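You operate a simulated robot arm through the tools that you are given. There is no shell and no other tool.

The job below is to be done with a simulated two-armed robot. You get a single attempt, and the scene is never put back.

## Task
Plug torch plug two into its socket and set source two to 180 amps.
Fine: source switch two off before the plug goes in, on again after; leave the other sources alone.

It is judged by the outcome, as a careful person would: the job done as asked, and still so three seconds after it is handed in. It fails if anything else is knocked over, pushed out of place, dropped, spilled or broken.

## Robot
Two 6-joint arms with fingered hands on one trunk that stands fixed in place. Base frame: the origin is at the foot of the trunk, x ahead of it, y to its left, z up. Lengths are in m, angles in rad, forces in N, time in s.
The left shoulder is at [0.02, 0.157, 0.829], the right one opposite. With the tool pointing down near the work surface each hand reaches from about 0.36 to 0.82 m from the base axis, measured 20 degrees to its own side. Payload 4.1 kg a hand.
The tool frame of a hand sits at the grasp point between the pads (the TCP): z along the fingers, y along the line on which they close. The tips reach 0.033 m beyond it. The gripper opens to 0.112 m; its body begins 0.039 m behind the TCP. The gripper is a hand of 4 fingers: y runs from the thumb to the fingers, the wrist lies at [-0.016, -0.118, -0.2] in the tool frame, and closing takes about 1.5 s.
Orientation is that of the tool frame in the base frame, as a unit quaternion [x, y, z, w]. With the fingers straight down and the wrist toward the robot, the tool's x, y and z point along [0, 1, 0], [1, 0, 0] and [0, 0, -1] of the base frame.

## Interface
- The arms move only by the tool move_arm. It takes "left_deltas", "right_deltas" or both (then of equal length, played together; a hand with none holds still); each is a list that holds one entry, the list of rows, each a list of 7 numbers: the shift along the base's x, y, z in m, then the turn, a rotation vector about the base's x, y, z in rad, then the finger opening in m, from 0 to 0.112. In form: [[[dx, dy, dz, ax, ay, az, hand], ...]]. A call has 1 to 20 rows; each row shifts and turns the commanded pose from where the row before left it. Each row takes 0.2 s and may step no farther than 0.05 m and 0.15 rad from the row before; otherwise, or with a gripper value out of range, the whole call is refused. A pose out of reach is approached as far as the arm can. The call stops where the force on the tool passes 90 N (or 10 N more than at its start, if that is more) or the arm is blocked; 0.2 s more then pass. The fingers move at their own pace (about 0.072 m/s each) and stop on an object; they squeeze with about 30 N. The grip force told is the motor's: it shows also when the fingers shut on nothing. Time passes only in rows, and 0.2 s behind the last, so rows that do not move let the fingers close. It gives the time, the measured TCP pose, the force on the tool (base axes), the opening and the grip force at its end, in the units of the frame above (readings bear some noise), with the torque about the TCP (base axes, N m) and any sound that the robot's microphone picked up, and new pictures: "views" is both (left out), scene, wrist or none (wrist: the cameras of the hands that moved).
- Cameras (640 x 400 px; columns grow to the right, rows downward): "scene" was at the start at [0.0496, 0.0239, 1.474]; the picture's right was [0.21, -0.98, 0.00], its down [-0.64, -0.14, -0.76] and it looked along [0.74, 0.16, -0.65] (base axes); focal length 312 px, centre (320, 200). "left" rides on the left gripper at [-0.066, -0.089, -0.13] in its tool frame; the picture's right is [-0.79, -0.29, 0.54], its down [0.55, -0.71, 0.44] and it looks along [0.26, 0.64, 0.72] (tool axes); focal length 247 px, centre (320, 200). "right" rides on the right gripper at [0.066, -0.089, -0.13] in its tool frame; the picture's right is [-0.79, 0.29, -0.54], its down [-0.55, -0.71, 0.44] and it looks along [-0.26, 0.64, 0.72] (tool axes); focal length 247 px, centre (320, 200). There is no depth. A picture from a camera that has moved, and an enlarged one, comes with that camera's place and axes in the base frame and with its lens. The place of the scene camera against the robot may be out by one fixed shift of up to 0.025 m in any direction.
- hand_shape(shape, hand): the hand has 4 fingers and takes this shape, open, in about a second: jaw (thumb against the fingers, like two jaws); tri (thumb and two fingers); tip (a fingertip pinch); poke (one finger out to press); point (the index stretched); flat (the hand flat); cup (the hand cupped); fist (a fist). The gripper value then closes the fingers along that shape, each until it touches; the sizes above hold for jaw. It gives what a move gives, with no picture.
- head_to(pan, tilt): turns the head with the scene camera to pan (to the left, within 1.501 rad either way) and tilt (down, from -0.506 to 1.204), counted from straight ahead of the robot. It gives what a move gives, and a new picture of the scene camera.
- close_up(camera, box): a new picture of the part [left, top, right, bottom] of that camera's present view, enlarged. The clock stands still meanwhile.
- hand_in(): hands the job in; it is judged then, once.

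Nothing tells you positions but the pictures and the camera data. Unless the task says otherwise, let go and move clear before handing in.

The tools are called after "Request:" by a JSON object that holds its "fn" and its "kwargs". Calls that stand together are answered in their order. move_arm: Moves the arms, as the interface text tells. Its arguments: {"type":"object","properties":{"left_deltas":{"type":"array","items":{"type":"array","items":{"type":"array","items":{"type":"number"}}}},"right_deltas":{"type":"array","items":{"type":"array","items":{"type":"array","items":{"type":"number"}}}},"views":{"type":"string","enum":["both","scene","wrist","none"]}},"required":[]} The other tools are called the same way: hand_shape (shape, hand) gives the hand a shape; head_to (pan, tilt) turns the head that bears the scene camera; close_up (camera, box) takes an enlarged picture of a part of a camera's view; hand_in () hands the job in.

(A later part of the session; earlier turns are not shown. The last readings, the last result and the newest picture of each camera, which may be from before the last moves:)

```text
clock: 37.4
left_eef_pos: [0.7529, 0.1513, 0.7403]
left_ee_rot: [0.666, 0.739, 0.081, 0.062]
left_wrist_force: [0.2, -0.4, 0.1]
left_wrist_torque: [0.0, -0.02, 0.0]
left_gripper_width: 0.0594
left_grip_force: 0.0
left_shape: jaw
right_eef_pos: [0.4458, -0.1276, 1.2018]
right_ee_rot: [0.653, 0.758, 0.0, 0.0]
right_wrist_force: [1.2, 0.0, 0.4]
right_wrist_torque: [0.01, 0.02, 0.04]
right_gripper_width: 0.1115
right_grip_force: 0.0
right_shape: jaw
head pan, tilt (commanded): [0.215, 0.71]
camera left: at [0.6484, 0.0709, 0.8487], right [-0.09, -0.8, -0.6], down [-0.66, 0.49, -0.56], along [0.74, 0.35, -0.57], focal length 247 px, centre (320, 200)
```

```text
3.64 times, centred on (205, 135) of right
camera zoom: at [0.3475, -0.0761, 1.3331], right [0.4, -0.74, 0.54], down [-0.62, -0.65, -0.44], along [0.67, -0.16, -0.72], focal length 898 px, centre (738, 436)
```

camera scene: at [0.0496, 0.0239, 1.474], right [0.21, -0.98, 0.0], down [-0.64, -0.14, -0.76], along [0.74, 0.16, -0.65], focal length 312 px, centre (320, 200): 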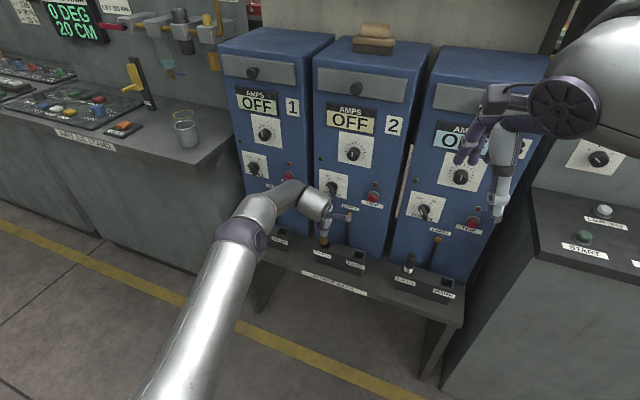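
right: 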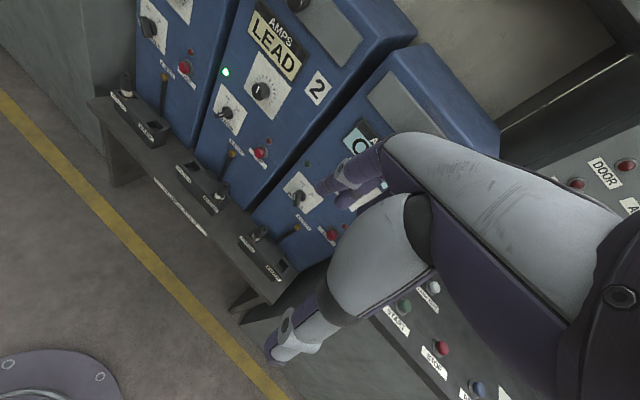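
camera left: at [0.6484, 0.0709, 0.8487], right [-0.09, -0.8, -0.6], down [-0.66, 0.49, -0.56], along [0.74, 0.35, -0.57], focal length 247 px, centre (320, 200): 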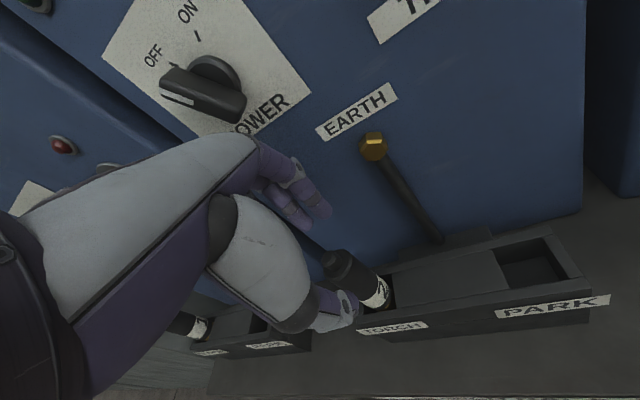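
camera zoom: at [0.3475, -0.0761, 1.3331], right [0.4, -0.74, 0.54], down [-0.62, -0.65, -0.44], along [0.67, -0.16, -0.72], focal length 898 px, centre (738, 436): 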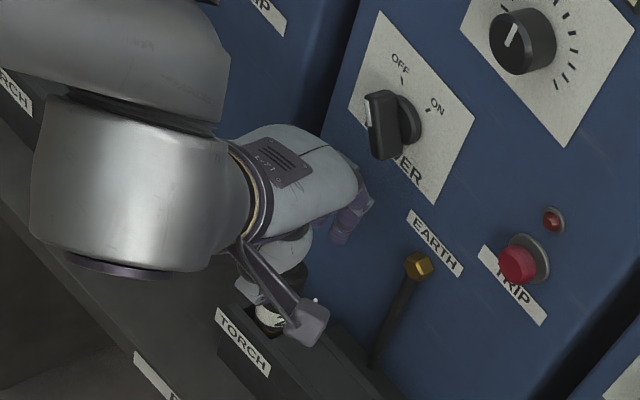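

Fingers are about 1.5 cm above the plug top. Retreating away from the panel.

Request:
{"fn": "move_arm", "kwargs": {"left_deltas": [[[-0.025, 0.004, 0, 0, 0, 0, 0.06], [-0.03, 0.005, 0.005, 0, 0, 0, 0.06], [-0.03, 0.005, 0.01, 0, 0, 0, 0.06]]]}}

Request:
{"fn": "close_up", "kwargs": {"camera": "scene", "box": [290, 205, 390, 285]}}

Request:
{"fn": "close_up", "kwargs": {"camera": "left", "box": [260, 150, 500, 330]}}

Request:
{"fn": "close_up", "kwargs": {"camera": "right", "box": [130, 90, 250, 200]}}

```text
clock: 38.2
left_eef_pos: [0.6696, 0.1651, 0.7533]
left_ee_rot: [0.665, 0.74, 0.08, 0.063]
left_wrist_force: [-0.1, 0.0, 0.2]
left_wrist_torque: [0.0, 0.0, -0.03]
left_gripper_width: 0.0598
left_grip_force: 0.0
left_shape: jaw
right_eef_pos: [0.4459, -0.1282, 1.2028]
right_ee_rot: [0.653, 0.757, 0.0, 0.001]
right_wrist_force: [0.3, 0.4, -0.4]
right_wrist_torque: [0.01, 0.02, 0.0]
right_gripper_width: 0.1117
right_grip_force: 0.1
right_shape: jaw
head pan, tilt (commanded): [0.215, 0.71]
camera scene: at [0.0499, 0.0238, 1.4739], right [0.21, -0.98, 0.0], down [-0.64, -0.14, -0.76], along [0.74, 0.16, -0.65], focal length 312 px, centre (320, 200)
camera left: at [0.5649, 0.0855, 0.8621], right [-0.09, -0.8, -0.6], down [-0.66, 0.49, -0.56], along [0.74, 0.35, -0.57], focal length 247 px, centre (320, 200)
```

scene: 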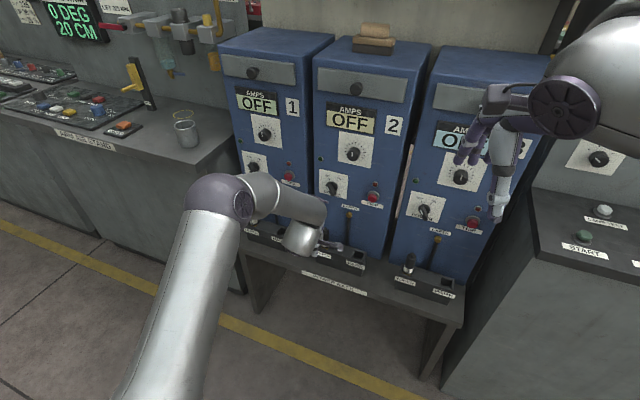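
left: 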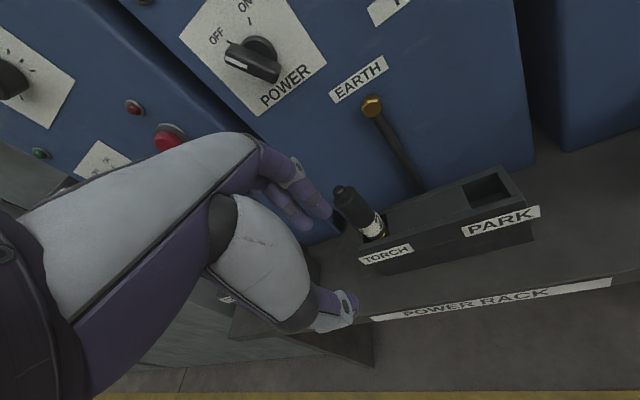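

```text
5.00 times, centred on (340, 245) of scene
camera zoom: at [0.0499, 0.0238, 1.4739], right [0.21, -0.98, 0.0], down [-0.64, -0.14, -0.76], along [0.74, 0.16, -0.65], focal length 1560 px, centre (220, -25)
```

zoom: 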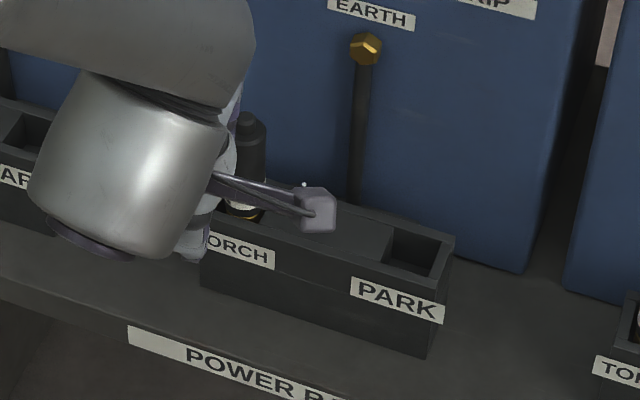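

```text
2.22 times, centred on (380, 240) of left
camera zoom: at [0.5649, 0.0855, 0.8621], right [-0.09, -0.8, -0.6], down [-0.66, 0.49, -0.56], along [0.74, 0.35, -0.57], focal length 549 px, centre (187, 111)
```

zoom: 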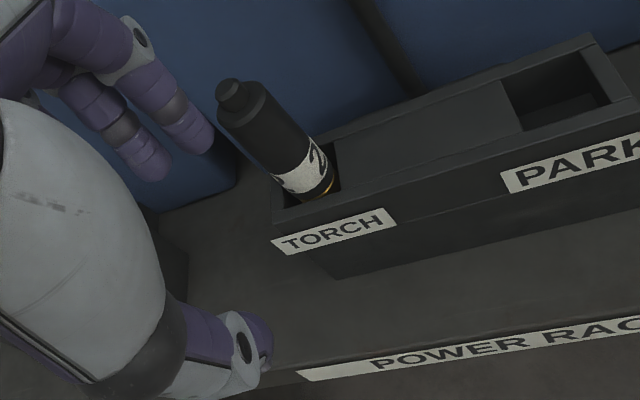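

```text
3.64 times, centred on (190, 145) of right
camera zoom: at [0.3477, -0.0761, 1.3331], right [0.4, -0.74, 0.54], down [-0.62, -0.65, -0.44], along [0.67, -0.16, -0.72], focal length 898 px, centre (793, 400)
```

zoom: 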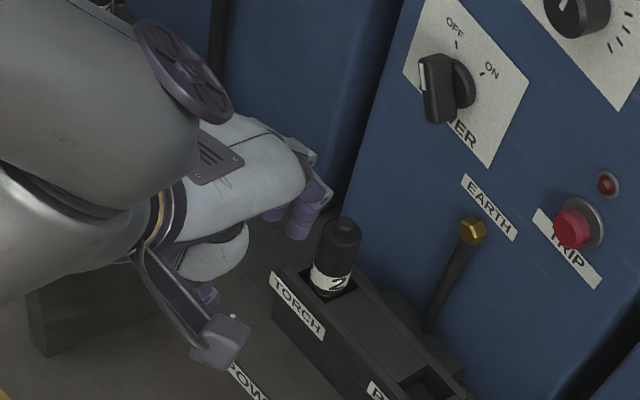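

Plug 2 stands properly in TORCH with the brass ring at the rim like its neighbours. Now swinging the hand back to face the power switch, rolled to match the OFF handle.

Request:
{"fn": "move_arm", "kwargs": {"left_deltas": [[[0.0065, 0.001, 0.029, 0, 0, -0.095, 0.09], [0.0065, 0.001, 0.029, 0, 0, -0.095, 0.09], [0.0065, 0.001, 0.029, 0, 0, -0.095, 0.09], [0, 0, 0, -0.0241, -0.1348, 0, 0.09], [0, 0, 0, -0.0241, -0.1348, 0, 0.09], [0, 0, 0, -0.0241, -0.1348, 0, 0.09], [0, 0, 0, -0.0241, -0.1348, 0, 0.09], [0, 0, 0, -0.0241, -0.1348, 0, 0.09], [0, 0, 0, -0.0241, -0.1348, 0, 0.09], [0, 0, 0, -0.0241, -0.1348, 0, 0.09], [0, 0, 0, -0.0241, -0.1348, 0, 0.09], [0, 0, 0, -0.0241, -0.1348, 0, 0.09], [0, 0, 0, -0.0241, -0.1348, 0, 0.09], [0, 0, 0, -0.128, 0.023, 0, 0.09], [0, 0, 0, -0.128, 0.023, 0, 0.09], [0, 0, 0, -0.128, 0.023, 0, 0.09], [0, 0, 0, -0.128, 0.023, 0, 0.09]]]}}

```text
clock: 41.8
left_eef_pos: [0.6863, 0.1654, 0.8396]
left_ee_rot: [0.759, 0.641, 0.052, 0.099]
left_wrist_force: [-1.1, 0.3, -0.1]
left_wrist_torque: [0.01, -0.02, -0.02]
left_gripper_width: 0.0898
left_grip_force: 0.2
left_shape: jaw
left hand out of reach, approached as far as the arm can: row 4, 5, 6, 7, 8, 9, 10, 11, 12, 13, 14, 15, 16, 17
right_eef_pos: [0.4463, -0.129, 1.2019]
right_ee_rot: [0.653, 0.757, -0.001, 0.001]
right_wrist_force: [0.2, -0.1, 0.0]
right_wrist_torque: [0.01, 0.03, 0.02]
right_gripper_width: 0.1114
right_grip_force: 0.1
right_shape: jaw
head pan, tilt (commanded): [0.215, 0.71]
camera scene: at [0.0496, 0.0239, 1.474], right [0.21, -0.98, 0.0], down [-0.64, -0.14, -0.76], along [0.74, 0.16, -0.65], focal length 312 px, centre (320, 200)
camera left: at [0.5628, 0.1251, 0.9497], right [-0.3, -0.78, -0.55], down [-0.5, 0.62, -0.61], along [0.81, 0.09, -0.57], focal length 247 px, centre (320, 200)
```

scene: 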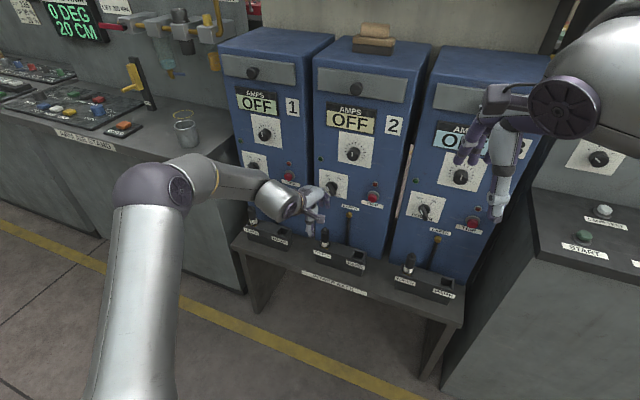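
left: 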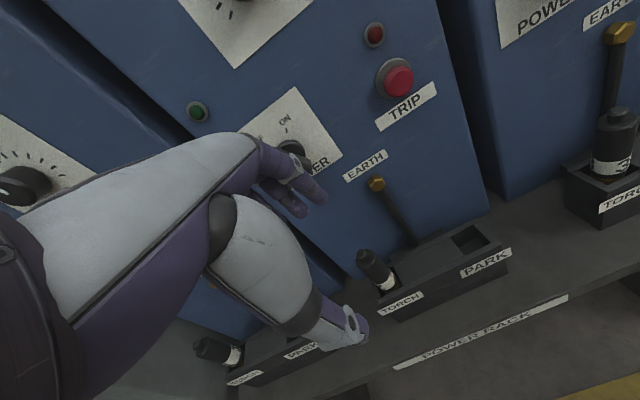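

The arm couldn't pitch up from that spot. I'll go back to the spot where it pitched down earlier and retrace that known path in reverse.

Request:
{"fn": "move_arm", "kwargs": {"left_deltas": [[[0.001, -0.026, 0.006, 0.0088, 0.049, 0, 0.09], [0.001, -0.026, 0.006, 0.0088, 0.049, 0, 0.09], [0.001, -0.026, 0.006, 0.0088, 0.049, 0, 0.09], [0.0005, -0.0255, 0.004, 0.0088, 0.049, 0, 0.09]]], "views": "scene"}}

```text
clock: 42.8
left_eef_pos: [0.6876, 0.0611, 0.8629]
left_ee_rot: [0.763, 0.646, -0.011, 0.024]
left_wrist_force: [-0.3, 0.1, 0.7]
left_wrist_torque: [-0.02, 0.02, 0.01]
left_gripper_width: 0.0898
left_grip_force: 0.0
left_shape: jaw
right_eef_pos: [0.4475, -0.1282, 1.2028]
right_ee_rot: [0.653, 0.758, 0.0, 0.0]
right_wrist_force: [-0.5, 0.4, 0.4]
right_wrist_torque: [-0.02, -0.03, 0.01]
right_gripper_width: 0.1113
right_grip_force: 0.0
right_shape: jaw
head pan, tilt (commanded): [0.215, 0.71]
camera scene: at [0.0495, 0.0242, 1.474], right [0.21, -0.98, 0.0], down [-0.64, -0.14, -0.76], along [0.74, 0.16, -0.65], focal length 312 px, centre (320, 200)
```

scene: 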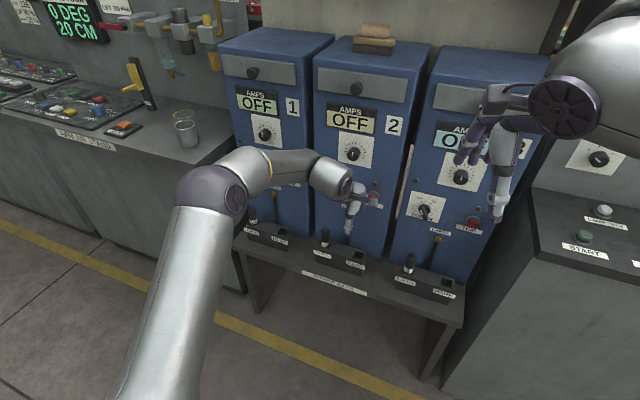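

Same spot as before. Retracing the pitch-up path.

Request:
{"fn": "move_arm", "kwargs": {"left_deltas": [[[0.001, 0, 0, 0.051, 0.014, 0, 0.09], [0, 0.006, 0, -0.0251, -0.1405, 0, 0.09], [0, 0.006, 0, -0.0251, -0.1405, 0, 0.09], [0, 0.006, 0, -0.0251, -0.1405, 0, 0.09], [0, 0.006, 0, -0.0251, -0.1405, 0, 0.09], [0, 0.006, 0, -0.0251, -0.1405, 0, 0.09], [0, 0.006, 0, -0.0251, -0.1405, 0, 0.09], [0, 0.006, 0, -0.0251, -0.1405, 0, 0.09], [0, 0.006, 0, -0.0251, -0.1405, 0, 0.09], [0, 0.006, 0, -0.0251, -0.1405, 0, 0.09], [0, 0.006, 0, -0.0251, -0.1405, 0, 0.09], [0, 0.006, 0, -0.0251, -0.1405, 0, 0.09]]]}}

```text
clock: 45.4
left_eef_pos: [0.6894, 0.1286, 0.8645]
left_ee_rot: [0.538, 0.458, 0.452, 0.545]
left_wrist_force: [0.0, -0.9, 0.7]
left_wrist_torque: [-0.01, 0.03, 0.02]
left_gripper_width: 0.0902
left_grip_force: 0.0
left_shape: jaw
right_eef_pos: [0.4453, -0.128, 1.2028]
right_ee_rot: [0.652, 0.758, -0.001, -0.001]
right_wrist_force: [0.3, 1.0, 0.2]
right_wrist_torque: [0.01, 0.0, -0.02]
right_gripper_width: 0.1115
right_grip_force: 0.0
right_shape: jaw
head pan, tilt (commanded): [0.215, 0.71]
camera scene: at [0.0494, 0.0237, 1.474], right [0.21, -0.98, 0.0], down [-0.64, -0.14, -0.76], along [0.74, 0.16, -0.65], focal length 312 px, centre (320, 200)
camera left: at [0.5511, 0.0848, 0.7748], right [0.39, -0.88, -0.28], down [0.52, 0.46, -0.72], along [0.76, 0.14, 0.64], focal length 247 px, centre (320, 200)
```

scene: 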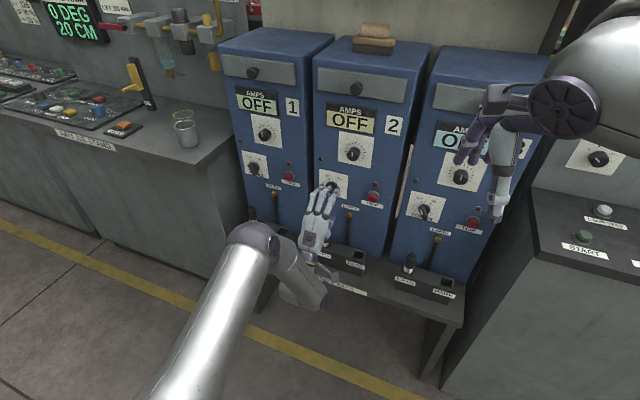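
left: 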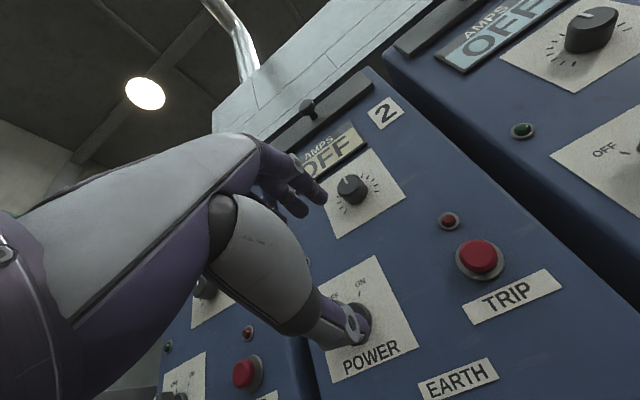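

Path retraced. Rolling 30° to match the OFF handle and lining up in front of it.

Request:
{"fn": "move_arm", "kwargs": {"left_deltas": [[[0, 0.01, -0.006, -0.131, 0.0235, 0, 0.09], [0, 0.01, -0.006, -0.131, 0.0235, 0, 0.09], [0, 0.01, -0.006, -0.131, 0.0235, 0, 0.09], [0, 0.01, -0.006, -0.131, 0.0235, 0, 0.09], [0, 0, 0, 0, 0, 0, 0.085]]]}}

Request:
{"fn": "close_up", "kwargs": {"camera": "left", "box": [300, 150, 500, 350]}}

Request:
{"fn": "close_up", "kwargs": {"camera": "scene", "box": [280, 160, 400, 280]}}

```text
clock: 46.6
left_eef_pos: [0.6889, 0.1685, 0.838]
left_ee_rot: [0.399, 0.584, 0.291, 0.644]
left_wrist_force: [-1.0, 0.9, -0.1]
left_wrist_torque: [0.03, 0.01, 0.0]
left_gripper_width: 0.0854
left_grip_force: 0.1
left_shape: jaw
right_eef_pos: [0.4457, -0.1278, 1.2014]
right_ee_rot: [0.653, 0.758, 0.0, 0.0]
right_wrist_force: [0.2, -0.5, 0.0]
right_wrist_torque: [0.03, -0.01, 0.02]
right_gripper_width: 0.1116
right_grip_force: 0.1
right_shape: jaw
head pan, tilt (commanded): [0.215, 0.71]
camera scene: at [0.0496, 0.0239, 1.474], right [0.21, -0.98, 0.0], down [-0.64, -0.14, -0.76], along [0.74, 0.16, -0.65], focal length 312 px, centre (320, 200)
camera left: at [0.5447, 0.0899, 0.7955], right [0.39, -0.91, 0.17], down [0.45, 0.03, -0.9], along [0.81, 0.42, 0.41], focal length 247 px, centre (320, 200)
```

scene: 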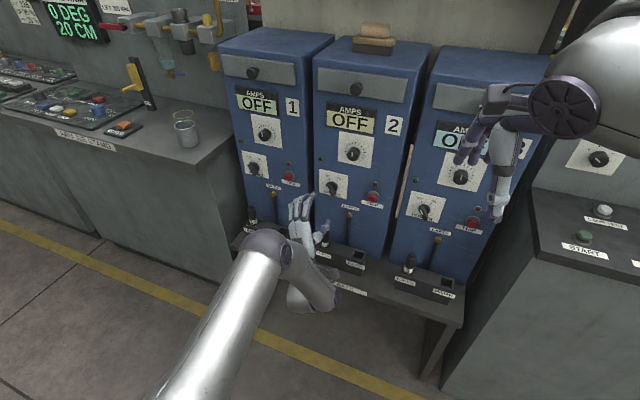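
left: 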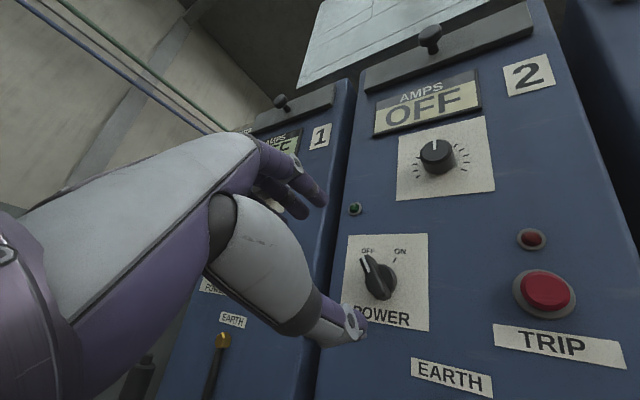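

```text
2.00 times, centred on (400, 250) of left
camera zoom: at [0.5447, 0.0899, 0.7955], right [0.39, -0.91, 0.17], down [0.45, 0.03, -0.9], along [0.81, 0.42, 0.41], focal length 494 px, centre (160, 100)
```

zoom: 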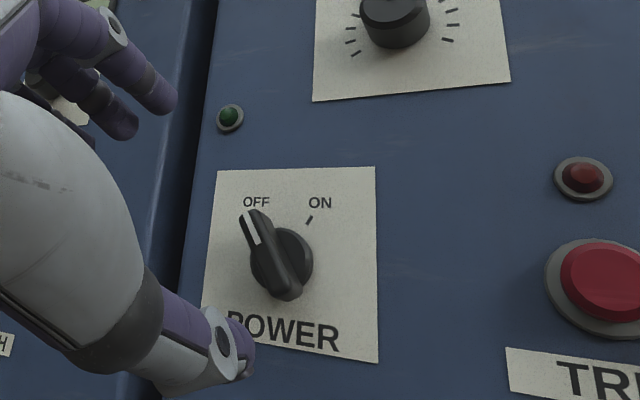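

```text
3.33 times, centred on (340, 220) of scene
camera zoom: at [0.0496, 0.0239, 1.474], right [0.21, -0.98, 0.0], down [-0.64, -0.14, -0.76], along [0.74, 0.16, -0.65], focal length 1040 px, centre (253, 133)
```

zoom: 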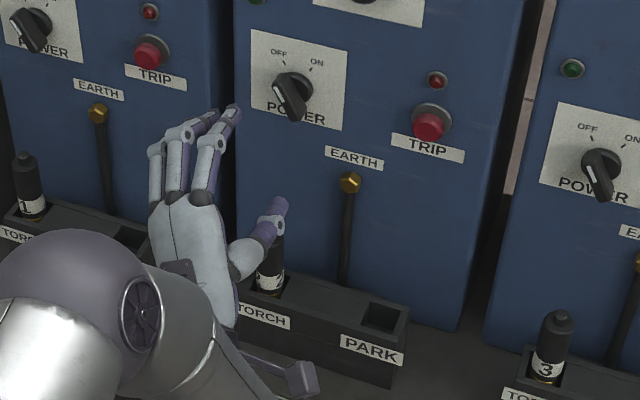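

Aligned as before. Advancing onto the handle and closing.

Request:
{"fn": "move_arm", "kwargs": {"left_deltas": [[[0.025, -0.0045, 0.0003, 0, 0, 0, 0.085], [0.025, -0.0045, 0.0003, 0, 0, 0, 0.085], [0.025, -0.0045, 0.0003, 0, 0, 0, 0.085], [0.015, -0.0027, 0.0003, 0, 0, 0, 0.085], [0.01, -0.0018, 0, 0, 0, 0, 0.085]]], "views": "wrist"}}

Request:
{"fn": "close_up", "kwargs": {"camera": "left", "box": [230, 150, 450, 370]}}

```text
clock: 47.8
left_eef_pos: [0.7916, 0.1516, 0.8386]
left_ee_rot: [0.4, 0.584, 0.291, 0.644]
left_wrist_force: [-0.8, 0.4, -0.1]
left_wrist_torque: [0.0, 0.03, 0.0]
left_gripper_width: 0.0853
left_grip_force: 0.1
left_shape: jaw
right_eef_pos: [0.4456, -0.1283, 1.2008]
right_ee_rot: [0.653, 0.758, -0.001, -0.001]
right_wrist_force: [0.8, 0.3, 0.2]
right_wrist_torque: [0.02, -0.05, -0.01]
right_gripper_width: 0.1116
right_grip_force: 0.1
right_shape: jaw
head pan, tilt (commanded): [0.215, 0.71]
camera left: at [0.6469, 0.0726, 0.7972], right [0.39, -0.91, 0.16], down [0.45, 0.03, -0.89], along [0.81, 0.42, 0.41], focal length 247 px, centre (320, 200)
```

left: 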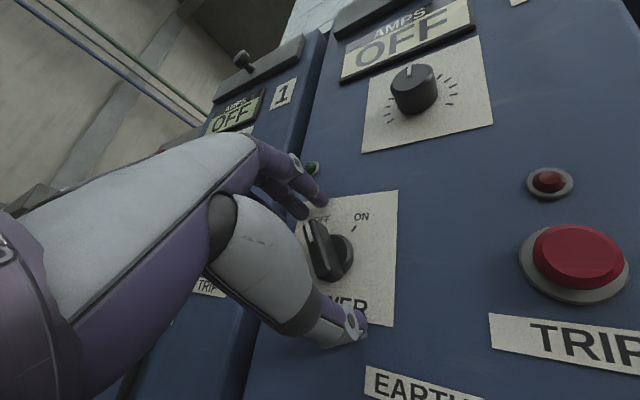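

```text
1.82 times, centred on (340, 260) of left
camera zoom: at [0.6469, 0.0726, 0.7972], right [0.39, -0.91, 0.16], down [0.45, 0.03, -0.89], along [0.81, 0.42, 0.41], focal length 449 px, centre (284, 91)
```

zoom: 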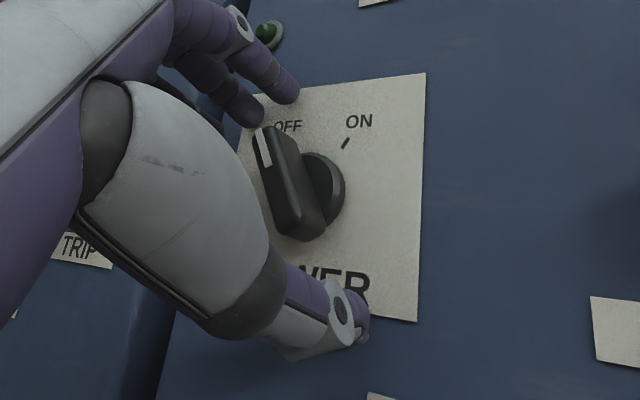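

In position. Closing on the handle and turning clockwise toward ON.

Request:
{"fn": "move_arm", "kwargs": {"left_deltas": [[[-0.002, 0.0004, 0.0005, 0, 0, 0, 0.03], [0, 0, 0, 0, 0, 0, 0.03], [0, 0, 0, 0, 0, 0, 0.03], [0, 0, 0, 0, 0, 0, 0.03], [0, 0, 0, 0.116, -0.0207, 0, 0.03], [0, 0, 0, 0.116, -0.0207, 0, 0.03], [0, 0, 0, 0.116, -0.0207, 0, 0.03], [0, 0, 0, 0.116, -0.0207, 0, 0.03], [0, 0, 0, 0.116, -0.0207, 0, 0.03]]]}}

Request:
{"fn": "close_up", "kwargs": {"camera": "left", "box": [230, 150, 450, 370]}}

Request:
{"fn": "close_up", "kwargs": {"camera": "scene", "box": [300, 90, 430, 230]}}

```text
clock: 49.8
left_eef_pos: [0.7895, 0.1517, 0.8388]
left_ee_rot: [0.553, 0.443, 0.466, 0.53]
left_wrist_force: [1.1, -2.2, -11.0]
left_wrist_torque: [0.06, 0.23, -0.05]
left_gripper_width: 0.0368
left_grip_force: 30.5
left_shape: jaw
right_eef_pos: [0.4468, -0.1284, 1.2023]
right_ee_rot: [0.653, 0.758, 0.001, 0.0]
right_wrist_force: [-0.6, -0.5, 0.8]
right_wrist_torque: [0.0, -0.01, 0.02]
right_gripper_width: 0.1116
right_grip_force: 0.1
right_shape: jaw
head pan, tilt (commanded): [0.215, 0.71]
camera scene: at [0.05, 0.0238, 1.4739], right [0.21, -0.98, 0.0], down [-0.64, -0.14, -0.76], along [0.74, 0.16, -0.65], focal length 312 px, centre (320, 200)
camera left: at [0.6511, 0.1129, 0.7459], right [0.39, -0.86, -0.33], down [0.53, 0.5, -0.69], along [0.75, 0.1, 0.65], focal length 247 px, centre (320, 200)
```

scene: 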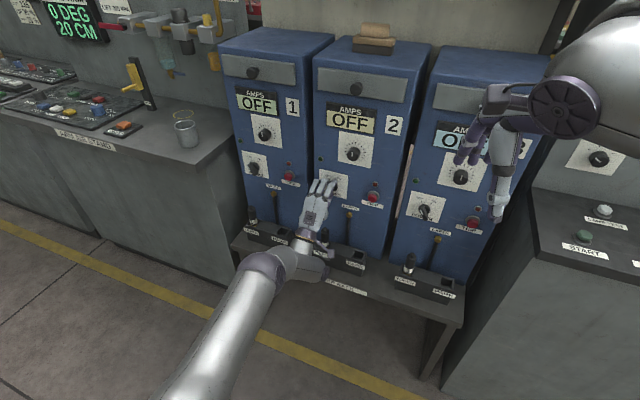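
left: 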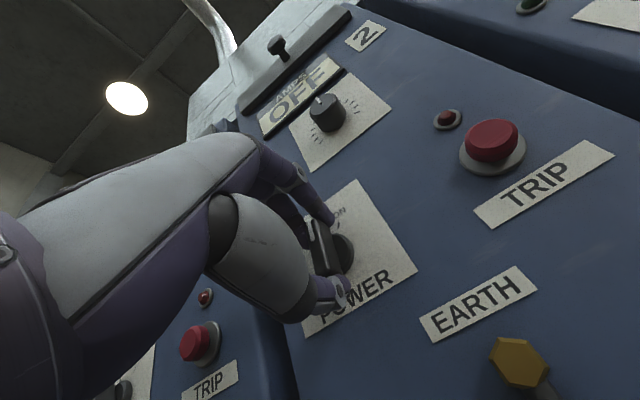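

```text
1.82 times, centred on (340, 260) of left
camera zoom: at [0.6511, 0.1129, 0.7459], right [0.39, -0.86, -0.33], down [0.53, 0.5, -0.69], along [0.75, 0.1, 0.65], focal length 449 px, centre (284, 91)
```

zoom: 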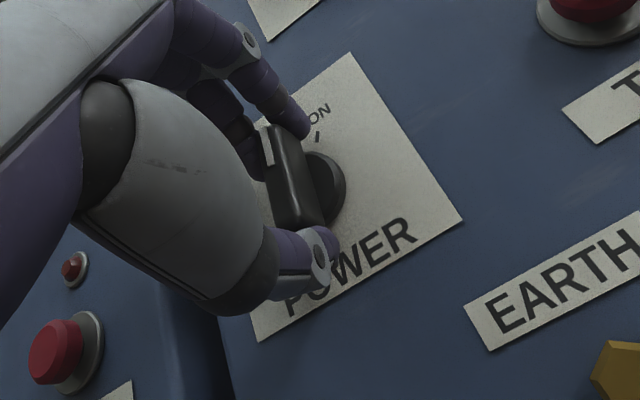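

```text
2.86 times, centred on (365, 160) of scene
camera zoom: at [0.05, 0.0238, 1.4739], right [0.21, -0.98, 0.0], down [-0.64, -0.14, -0.76], along [0.74, 0.16, -0.65], focal length 892 px, centre (191, 314)
```

zoom: 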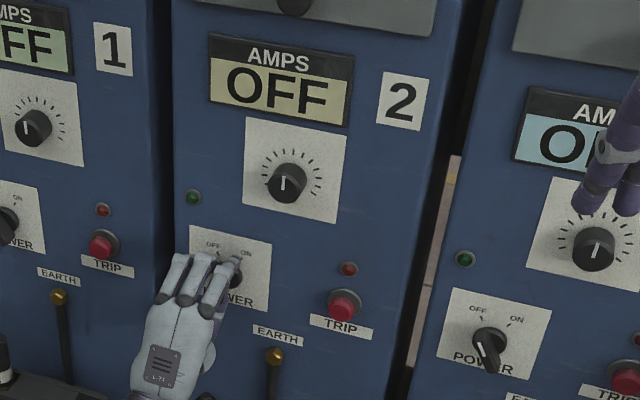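

Handle is following. Completing the turn to ON.

Request:
{"fn": "move_arm", "kwargs": {"left_deltas": [[[0, 0, 0, 0.12, -0.0215, 0, 0.03], [0, 0, 0, 0.12, -0.0215, 0, 0.03], [0, 0, 0, 0.12, -0.0215, 0, 0.03], [0, 0, 0, 0.115, -0.0206, 0, 0.03], [0, 0, 0, 0, 0, 0, 0.03]]]}}

Request:
{"fn": "close_up", "kwargs": {"camera": "left", "box": [230, 150, 450, 370]}}

Request:
{"fn": "close_up", "kwargs": {"camera": "scene", "box": [300, 90, 430, 230]}}

```text
clock: 51.0
left_eef_pos: [0.7887, 0.1531, 0.8409]
left_ee_rot: [0.642, 0.298, 0.581, 0.403]
left_wrist_force: [0.9, 6.5, -9.4]
left_wrist_torque: [-0.16, 0.31, 0.13]
left_gripper_width: 0.0365
left_grip_force: 29.4
left_shape: jaw
right_eef_pos: [0.4469, -0.1289, 1.2019]
right_ee_rot: [0.653, 0.757, 0.001, 0.0]
right_wrist_force: [0.1, -0.1, 0.6]
right_wrist_torque: [-0.01, 0.01, 0.0]
right_gripper_width: 0.1119
right_grip_force: 0.0
right_shape: jaw
head pan, tilt (commanded): [0.215, 0.71]
camera scene: at [0.0499, 0.0241, 1.4739], right [0.21, -0.98, 0.0], down [-0.64, -0.14, -0.76], along [0.74, 0.16, -0.65], focal length 312 px, centre (320, 200)
camera left: at [0.6602, 0.1632, 0.7287], right [0.44, -0.62, -0.65], down [0.57, 0.75, -0.33], along [0.69, -0.22, 0.69], focal length 247 px, centre (320, 200)
```

scene: 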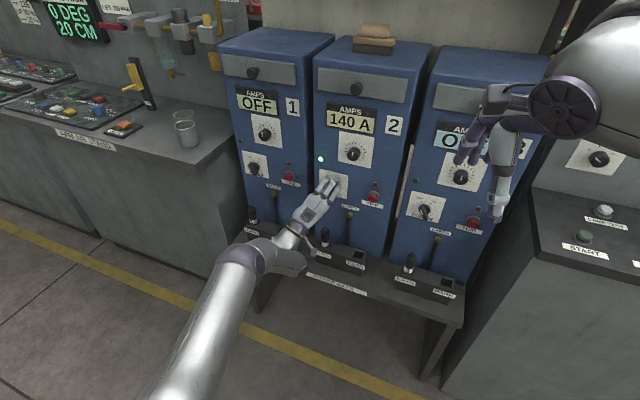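
left: 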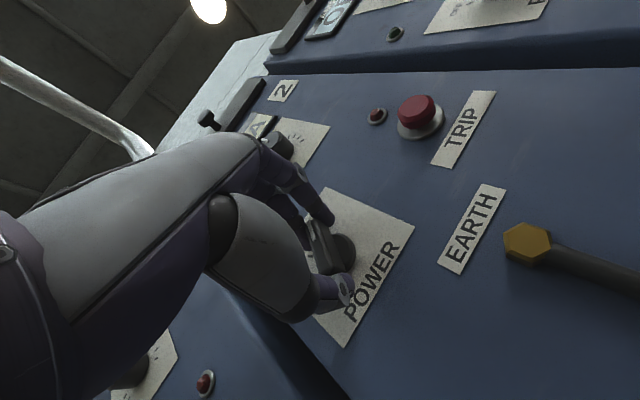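

```text
1.82 times, centred on (340, 260) of left
camera zoom: at [0.6602, 0.1632, 0.7287], right [0.44, -0.62, -0.65], down [0.57, 0.75, -0.33], along [0.69, -0.22, 0.69], focal length 449 px, centre (284, 91)
```

zoom: 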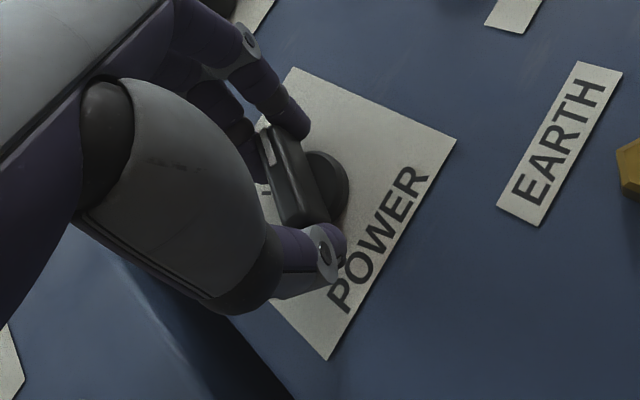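

```text
2.86 times, centred on (365, 160) of scene
camera zoom: at [0.0499, 0.0241, 1.4739], right [0.21, -0.98, 0.0], down [-0.64, -0.14, -0.76], along [0.74, 0.16, -0.65], focal length 892 px, centre (191, 314)
```

zoom: 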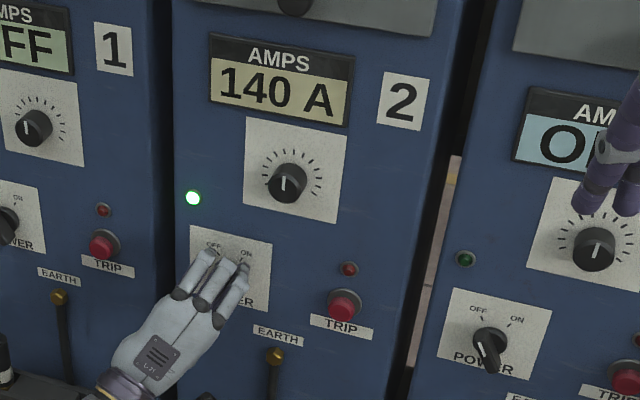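

Source two now reads 140 A with its green lamp on. Releasing the switch and backing out.

Request:
{"fn": "move_arm", "kwargs": {"left_deltas": [[[0, 0, 0, 0, 0, 0, 0.09], [0, 0, 0, 0, 0, 0, 0.09], [0, 0, 0, 0, 0, 0, 0.09], [-0.02, 0.0036, 0, 0, 0, 0, 0.09], [-0.03, 0.0054, 0, 0, 0, 0, 0.09], [-0.03, 0.0054, 0, 0, 0, 0, 0.09], [-0.02, 0.0036, 0, 0, 0, 0, 0.09]]]}}

Request:
{"fn": "close_up", "kwargs": {"camera": "scene", "box": [320, 95, 390, 165]}}

Request:
{"fn": "close_up", "kwargs": {"camera": "scene", "box": [300, 160, 400, 260]}}

Request:
{"fn": "close_up", "kwargs": {"camera": "right", "box": [220, 60, 310, 130]}}

```text
clock: 52.6
left_eef_pos: [0.6901, 0.1693, 0.842]
left_ee_rot: [0.641, 0.297, 0.581, 0.404]
left_wrist_force: [-0.4, -0.3, 0.7]
left_wrist_torque: [-0.01, -0.01, 0.03]
left_gripper_width: 0.0899
left_grip_force: 0.1
left_shape: jaw
right_eef_pos: [0.4461, -0.1285, 1.2031]
right_ee_rot: [0.652, 0.758, 0.0, 0.0]
right_wrist_force: [0.8, 0.4, 1.4]
right_wrist_torque: [0.02, 0.0, 0.02]
right_gripper_width: 0.1117
right_grip_force: 0.0
right_shape: jaw
head pan, tilt (commanded): [0.215, 0.71]
camera scene: at [0.0497, 0.0238, 1.4739], right [0.21, -0.98, 0.0], down [-0.64, -0.14, -0.76], along [0.74, 0.16, -0.65], focal length 312 px, centre (320, 200)
camera left: at [0.5614, 0.1795, 0.7305], right [0.44, -0.62, -0.65], down [0.57, 0.75, -0.33], along [0.69, -0.22, 0.69], focal length 247 px, centre (320, 200)
```

scene: 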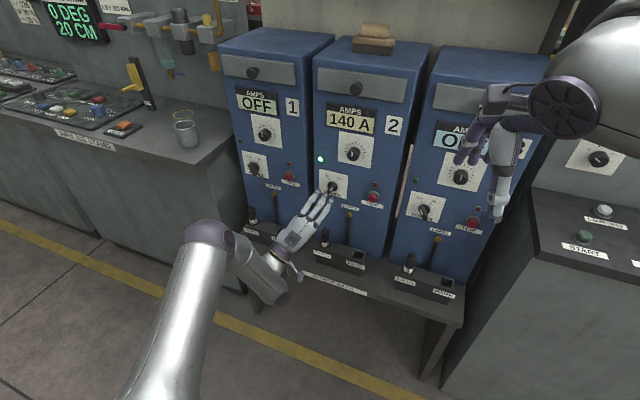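
left: 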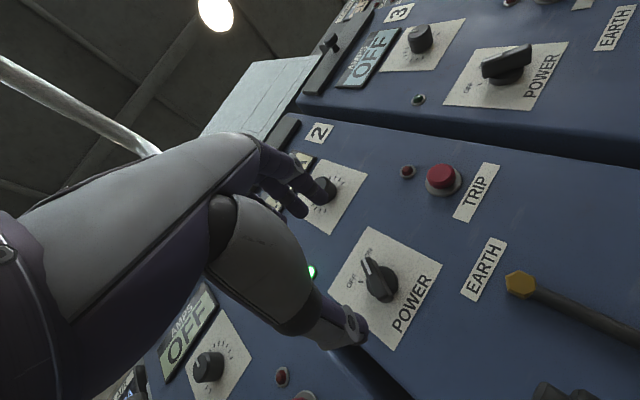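

```text
5.71 times, centred on (355, 130) of scene
camera zoom: at [0.0497, 0.0238, 1.4739], right [0.21, -0.98, 0.0], down [-0.64, -0.14, -0.76], along [0.74, 0.16, -0.65], focal length 1783 px, centre (120, 600)
```

zoom: 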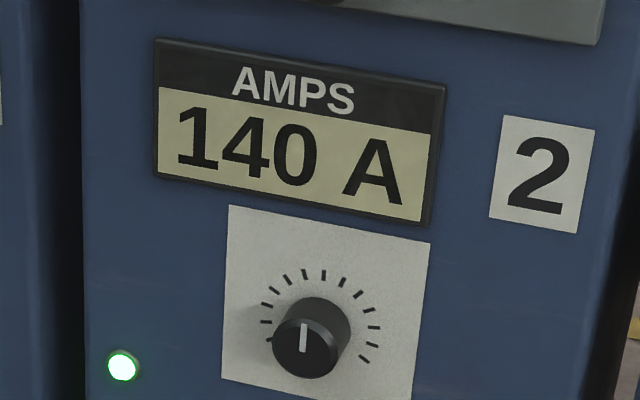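

```text
4.00 times, centred on (350, 210) of scene
camera zoom: at [0.0497, 0.0238, 1.4739], right [0.21, -0.98, 0.0], down [-0.64, -0.14, -0.76], along [0.74, 0.16, -0.65], focal length 1248 px, centre (200, 160)
```

zoom: 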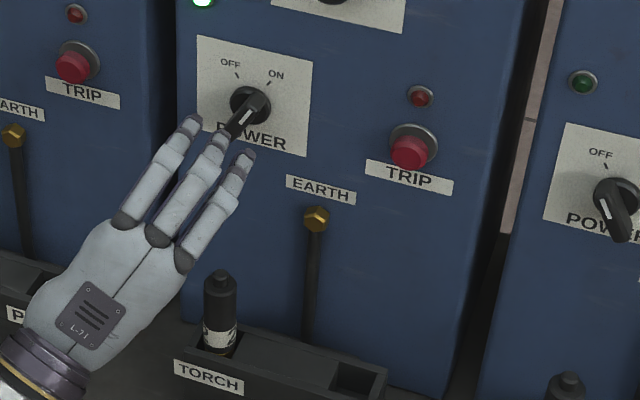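

```text
5.71 times, centred on (265, 95) of right
camera zoom: at [0.3475, -0.0762, 1.3331], right [0.4, -0.74, 0.54], down [-0.62, -0.65, -0.44], along [0.67, -0.16, -0.72], focal length 1411 px, centre (634, 800)
```

zoom: 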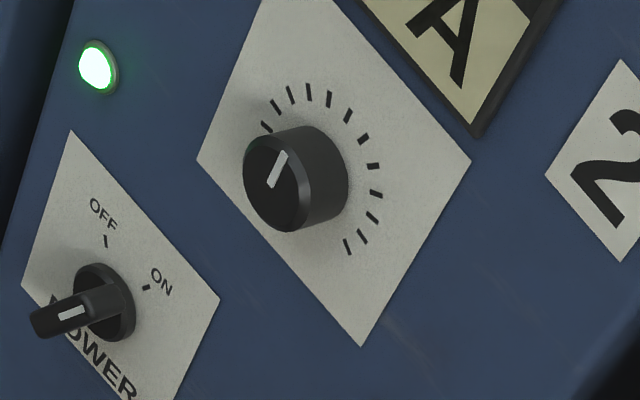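

Source two is on at 140 A with the plug in. Now moving to the AMPS knob (near 0.797, 0.088, 0.975), rolling the hand back so it can then turn clockwise.

Request:
{"fn": "move_arm", "kwargs": {"left_deltas": [[[0.0004, -0.009, 0.019, -0.122, 0.0218, 0, 0.065], [0.0004, -0.009, 0.019, -0.122, 0.0218, 0, 0.065], [0.0004, -0.009, 0.019, -0.122, 0.0218, 0, 0.065], [0.0004, -0.009, 0.019, -0.122, 0.0218, 0, 0.065], [0.0004, -0.009, 0.019, -0.122, 0.0218, 0, 0.065], [0.0004, -0.009, 0.019, -0.122, 0.0218, 0, 0.065], [0.0004, -0.009, 0.019, -0.122, 0.0218, 0, 0.065]]]}}

Request:
{"fn": "close_up", "kwargs": {"camera": "left", "box": [280, 100, 480, 300]}}

Request:
{"fn": "close_up", "kwargs": {"camera": "scene", "box": [310, 90, 410, 190]}}

```text
clock: 54.2
left_eef_pos: [0.6923, 0.1084, 0.9743]
left_ee_rot: [0.457, 0.541, 0.356, 0.61]
left_wrist_force: [0.9, 0.5, -0.2]
left_wrist_torque: [0.02, -0.02, -0.07]
left_gripper_width: 0.0654
left_grip_force: 0.0
left_shape: jaw
right_eef_pos: [0.4461, -0.1278, 1.202]
right_ee_rot: [0.653, 0.757, 0.0, -0.001]
right_wrist_force: [-0.3, 0.4, -0.2]
right_wrist_torque: [-0.03, -0.02, 0.02]
right_gripper_width: 0.1115
right_grip_force: 0.0
right_shape: jaw
head pan, tilt (commanded): [0.215, 0.71]
camera scene: at [0.0497, 0.0241, 1.4739], right [0.21, -0.98, 0.0], down [-0.64, -0.14, -0.76], along [0.74, 0.16, -0.65], focal length 312 px, centre (320, 200)
camera left: at [0.5479, 0.0408, 0.9122], right [0.38, -0.92, -0.01], down [0.48, 0.2, -0.86], along [0.79, 0.32, 0.52], focal length 247 px, centre (320, 200)
```

scene: 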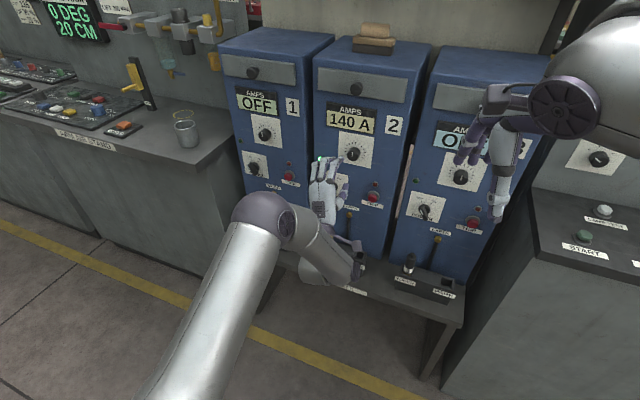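
left: 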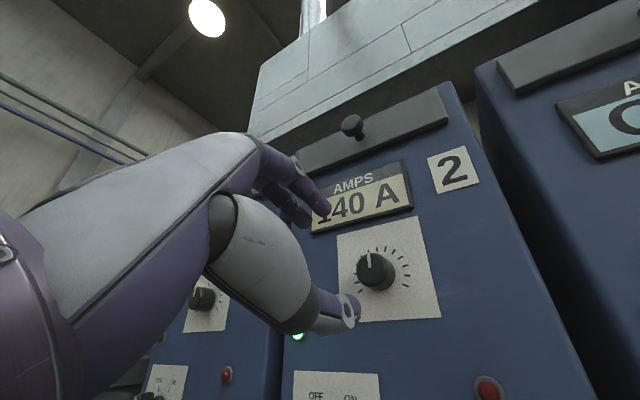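

```text
2.00 times, centred on (380, 200) of left
camera zoom: at [0.5479, 0.0408, 0.9122], right [0.38, -0.92, -0.01], down [0.48, 0.2, -0.86], along [0.79, 0.32, 0.52], focal length 494 px, centre (200, 200)
```

zoom: 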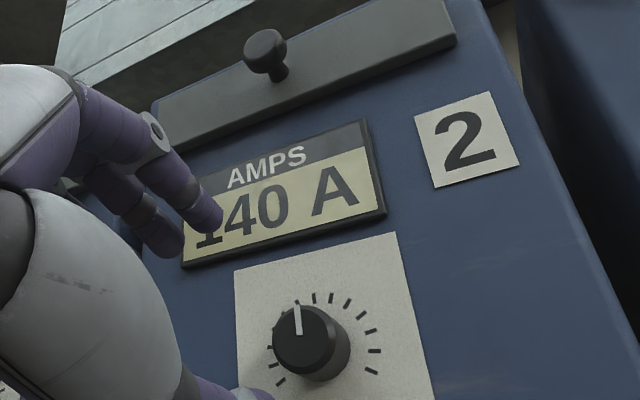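

```text
4.00 times, centred on (360, 140) of scene
camera zoom: at [0.0497, 0.0241, 1.4739], right [0.21, -0.98, 0.0], down [-0.64, -0.14, -0.76], along [0.74, 0.16, -0.65], focal length 1248 px, centre (160, 440)
```

zoom: 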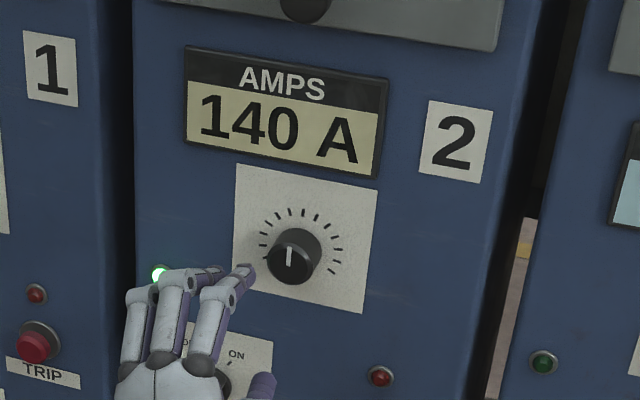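

Display and knob are clearly visible. Zooming to fix the knob axis precisely.

Request:
{"fn": "close_up", "kwargs": {"camera": "left", "box": [335, 225, 425, 315]}}

Request:
{"fn": "close_up", "kwargs": {"camera": "scene", "box": [335, 130, 375, 170]}}

```text
4.44 times, centred on (380, 270) of left
camera zoom: at [0.5479, 0.0408, 0.9122], right [0.38, -0.92, -0.01], down [0.48, 0.2, -0.86], along [0.79, 0.32, 0.52], focal length 1098 px, centre (53, -111)
```

zoom: 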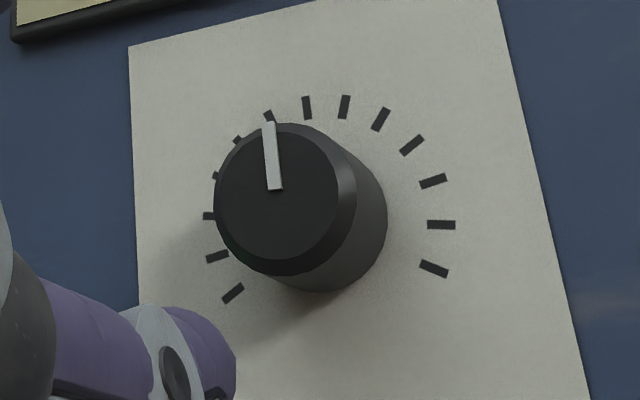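

```text
10.00 times, centred on (355, 150) of scene
camera zoom: at [0.0497, 0.0241, 1.4739], right [0.21, -0.98, 0.0], down [-0.64, -0.14, -0.76], along [0.74, 0.16, -0.65], focal length 3121 px, centre (-30, 700)
```

zoom: 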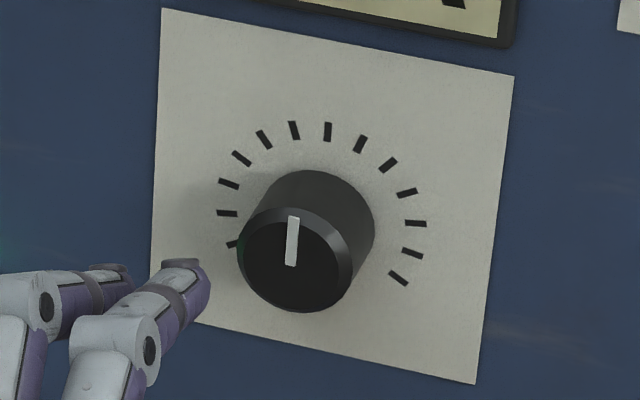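

Thirteen ticks with the pointer at the middle one for 140 A. Advancing onto the knob.

Request:
{"fn": "move_arm", "kwargs": {"left_deltas": [[[0.02, -0.0038, 0.001, 0, 0, 0, 0.065], [0.02, -0.0038, 0.001, 0, 0, 0, 0.065], [0.02, -0.0038, 0.001, 0, 0, 0, 0.065], [0.02, -0.0037, 0.001, 0, 0, 0, 0.065], [0.0108, -0.002, 0.0007, 0, 0, 0, 0.065]]], "views": "wrist"}}

Request:
{"fn": "close_up", "kwargs": {"camera": "left", "box": [240, 150, 440, 350]}}

Request:
{"fn": "close_up", "kwargs": {"camera": "scene", "box": [320, 95, 390, 175]}}

```text
clock: 55.4
left_eef_pos: [0.7809, 0.0897, 0.9783]
left_ee_rot: [0.458, 0.539, 0.355, 0.61]
left_wrist_force: [0.0, 0.4, 0.8]
left_wrist_torque: [-0.01, 0.02, 0.06]
left_gripper_width: 0.0654
left_grip_force: 0.1
left_shape: jaw
right_eef_pos: [0.4453, -0.1279, 1.2025]
right_ee_rot: [0.653, 0.757, 0.0, 0.0]
right_wrist_force: [0.2, 1.1, 0.1]
right_wrist_torque: [0.0, -0.01, 0.02]
right_gripper_width: 0.1113
right_grip_force: 0.0
right_shape: jaw
head pan, tilt (commanded): [0.215, 0.71]
camera left: at [0.6393, 0.0209, 0.9154], right [0.38, -0.92, -0.01], down [0.48, 0.2, -0.85], along [0.79, 0.32, 0.52], focal length 247 px, centre (320, 200)
```

left: 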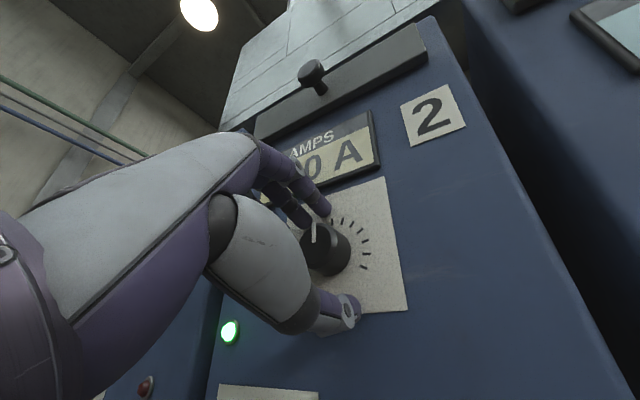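

```text
2.00 times, centred on (340, 250) of left
camera zoom: at [0.6393, 0.0209, 0.9154], right [0.38, -0.92, -0.01], down [0.48, 0.2, -0.85], along [0.79, 0.32, 0.52], focal length 494 px, centre (280, 100)
```

zoom: 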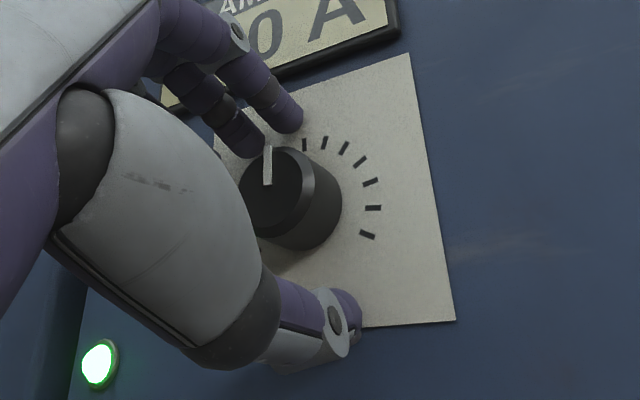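

```text
5.00 times, centred on (355, 135) of scene
camera zoom: at [0.0495, 0.0239, 1.474], right [0.21, -0.98, 0.0], down [-0.64, -0.14, -0.76], along [0.74, 0.16, -0.65], focal length 1560 px, centre (145, 525)
```

zoom: 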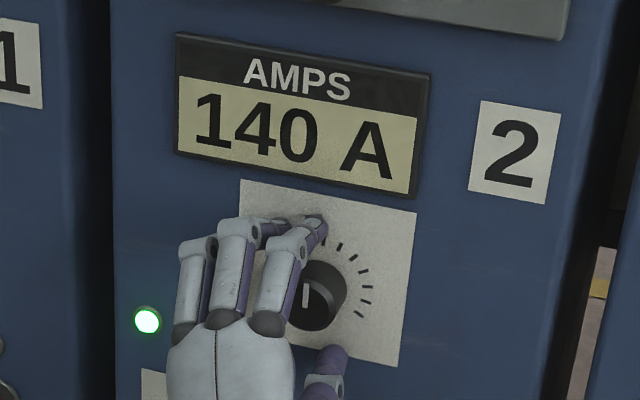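

The knob sits about 4 mm nearer the fingers than the thumb; centring on it and closing.

Request:
{"fn": "move_arm", "kwargs": {"left_deltas": [[[0.0012, 0.0013, 0.004, 0, 0, 0, 0.065], [0, 0, 0, 0, 0, 0, 0.04], [0, 0, 0, 0, 0, 0, 0.02], [0, 0, 0, 0, 0, 0, 0.02], [0, 0, 0, 0, 0, 0, 0.02]]], "views": "wrist"}}

Request:
{"fn": "close_up", "kwargs": {"camera": "left", "box": [240, 150, 440, 350]}}

Request:
{"fn": "close_up", "kwargs": {"camera": "scene", "box": [320, 95, 390, 175]}}

```text
clock: 56.6
left_eef_pos: [0.7832, 0.0893, 0.9832]
left_ee_rot: [0.459, 0.541, 0.356, 0.609]
left_wrist_force: [-1.6, -4.6, -7.1]
left_wrist_torque: [0.06, 0.17, -0.16]
left_gripper_width: 0.0238
left_grip_force: 29.7
left_shape: jaw
right_eef_pos: [0.4458, -0.1281, 1.2015]
right_ee_rot: [0.654, 0.757, 0.0, 0.0]
right_wrist_force: [-0.1, -0.1, -0.3]
right_wrist_torque: [-0.01, -0.01, -0.01]
right_gripper_width: 0.1118
right_grip_force: 0.1
right_shape: jaw
head pan, tilt (commanded): [0.215, 0.71]
camera left: at [0.6399, 0.021, 0.9198], right [0.38, -0.92, -0.01], down [0.47, 0.2, -0.86], along [0.79, 0.32, 0.52], focal length 247 px, centre (320, 200)
```

left: 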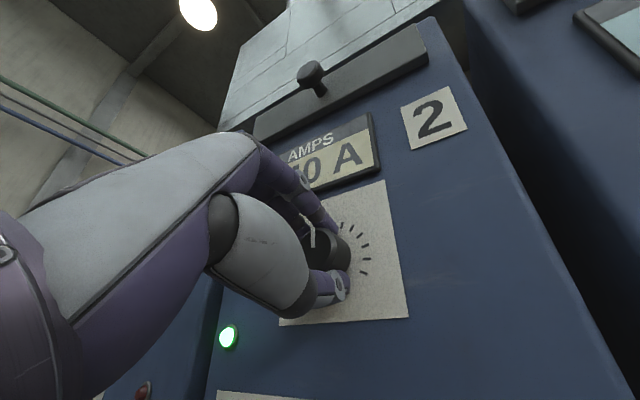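

```text
2.00 times, centred on (340, 250) of left
camera zoom: at [0.6399, 0.021, 0.9198], right [0.38, -0.92, -0.01], down [0.47, 0.2, -0.86], along [0.79, 0.32, 0.52], focal length 494 px, centre (280, 100)
```

zoom: 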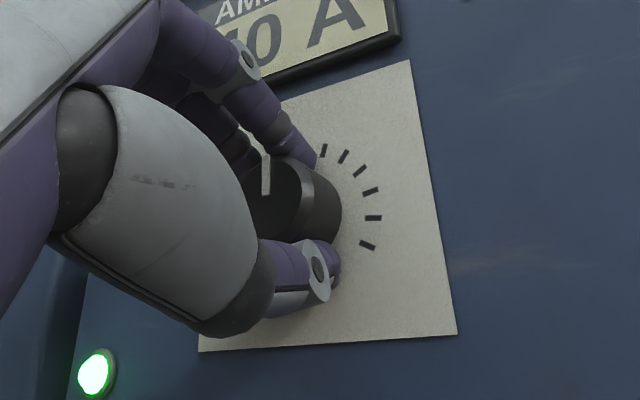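

```text
5.00 times, centred on (355, 135) of scene
camera zoom: at [0.0498, 0.0237, 1.4739], right [0.21, -0.98, 0.0], down [-0.64, -0.14, -0.76], along [0.74, 0.16, -0.65], focal length 1560 px, centre (145, 525)
```

zoom: 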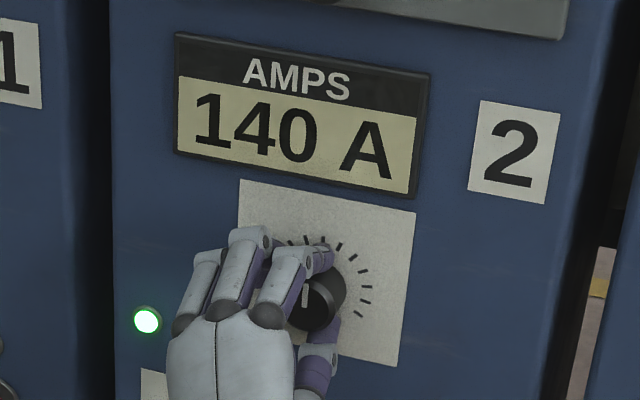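

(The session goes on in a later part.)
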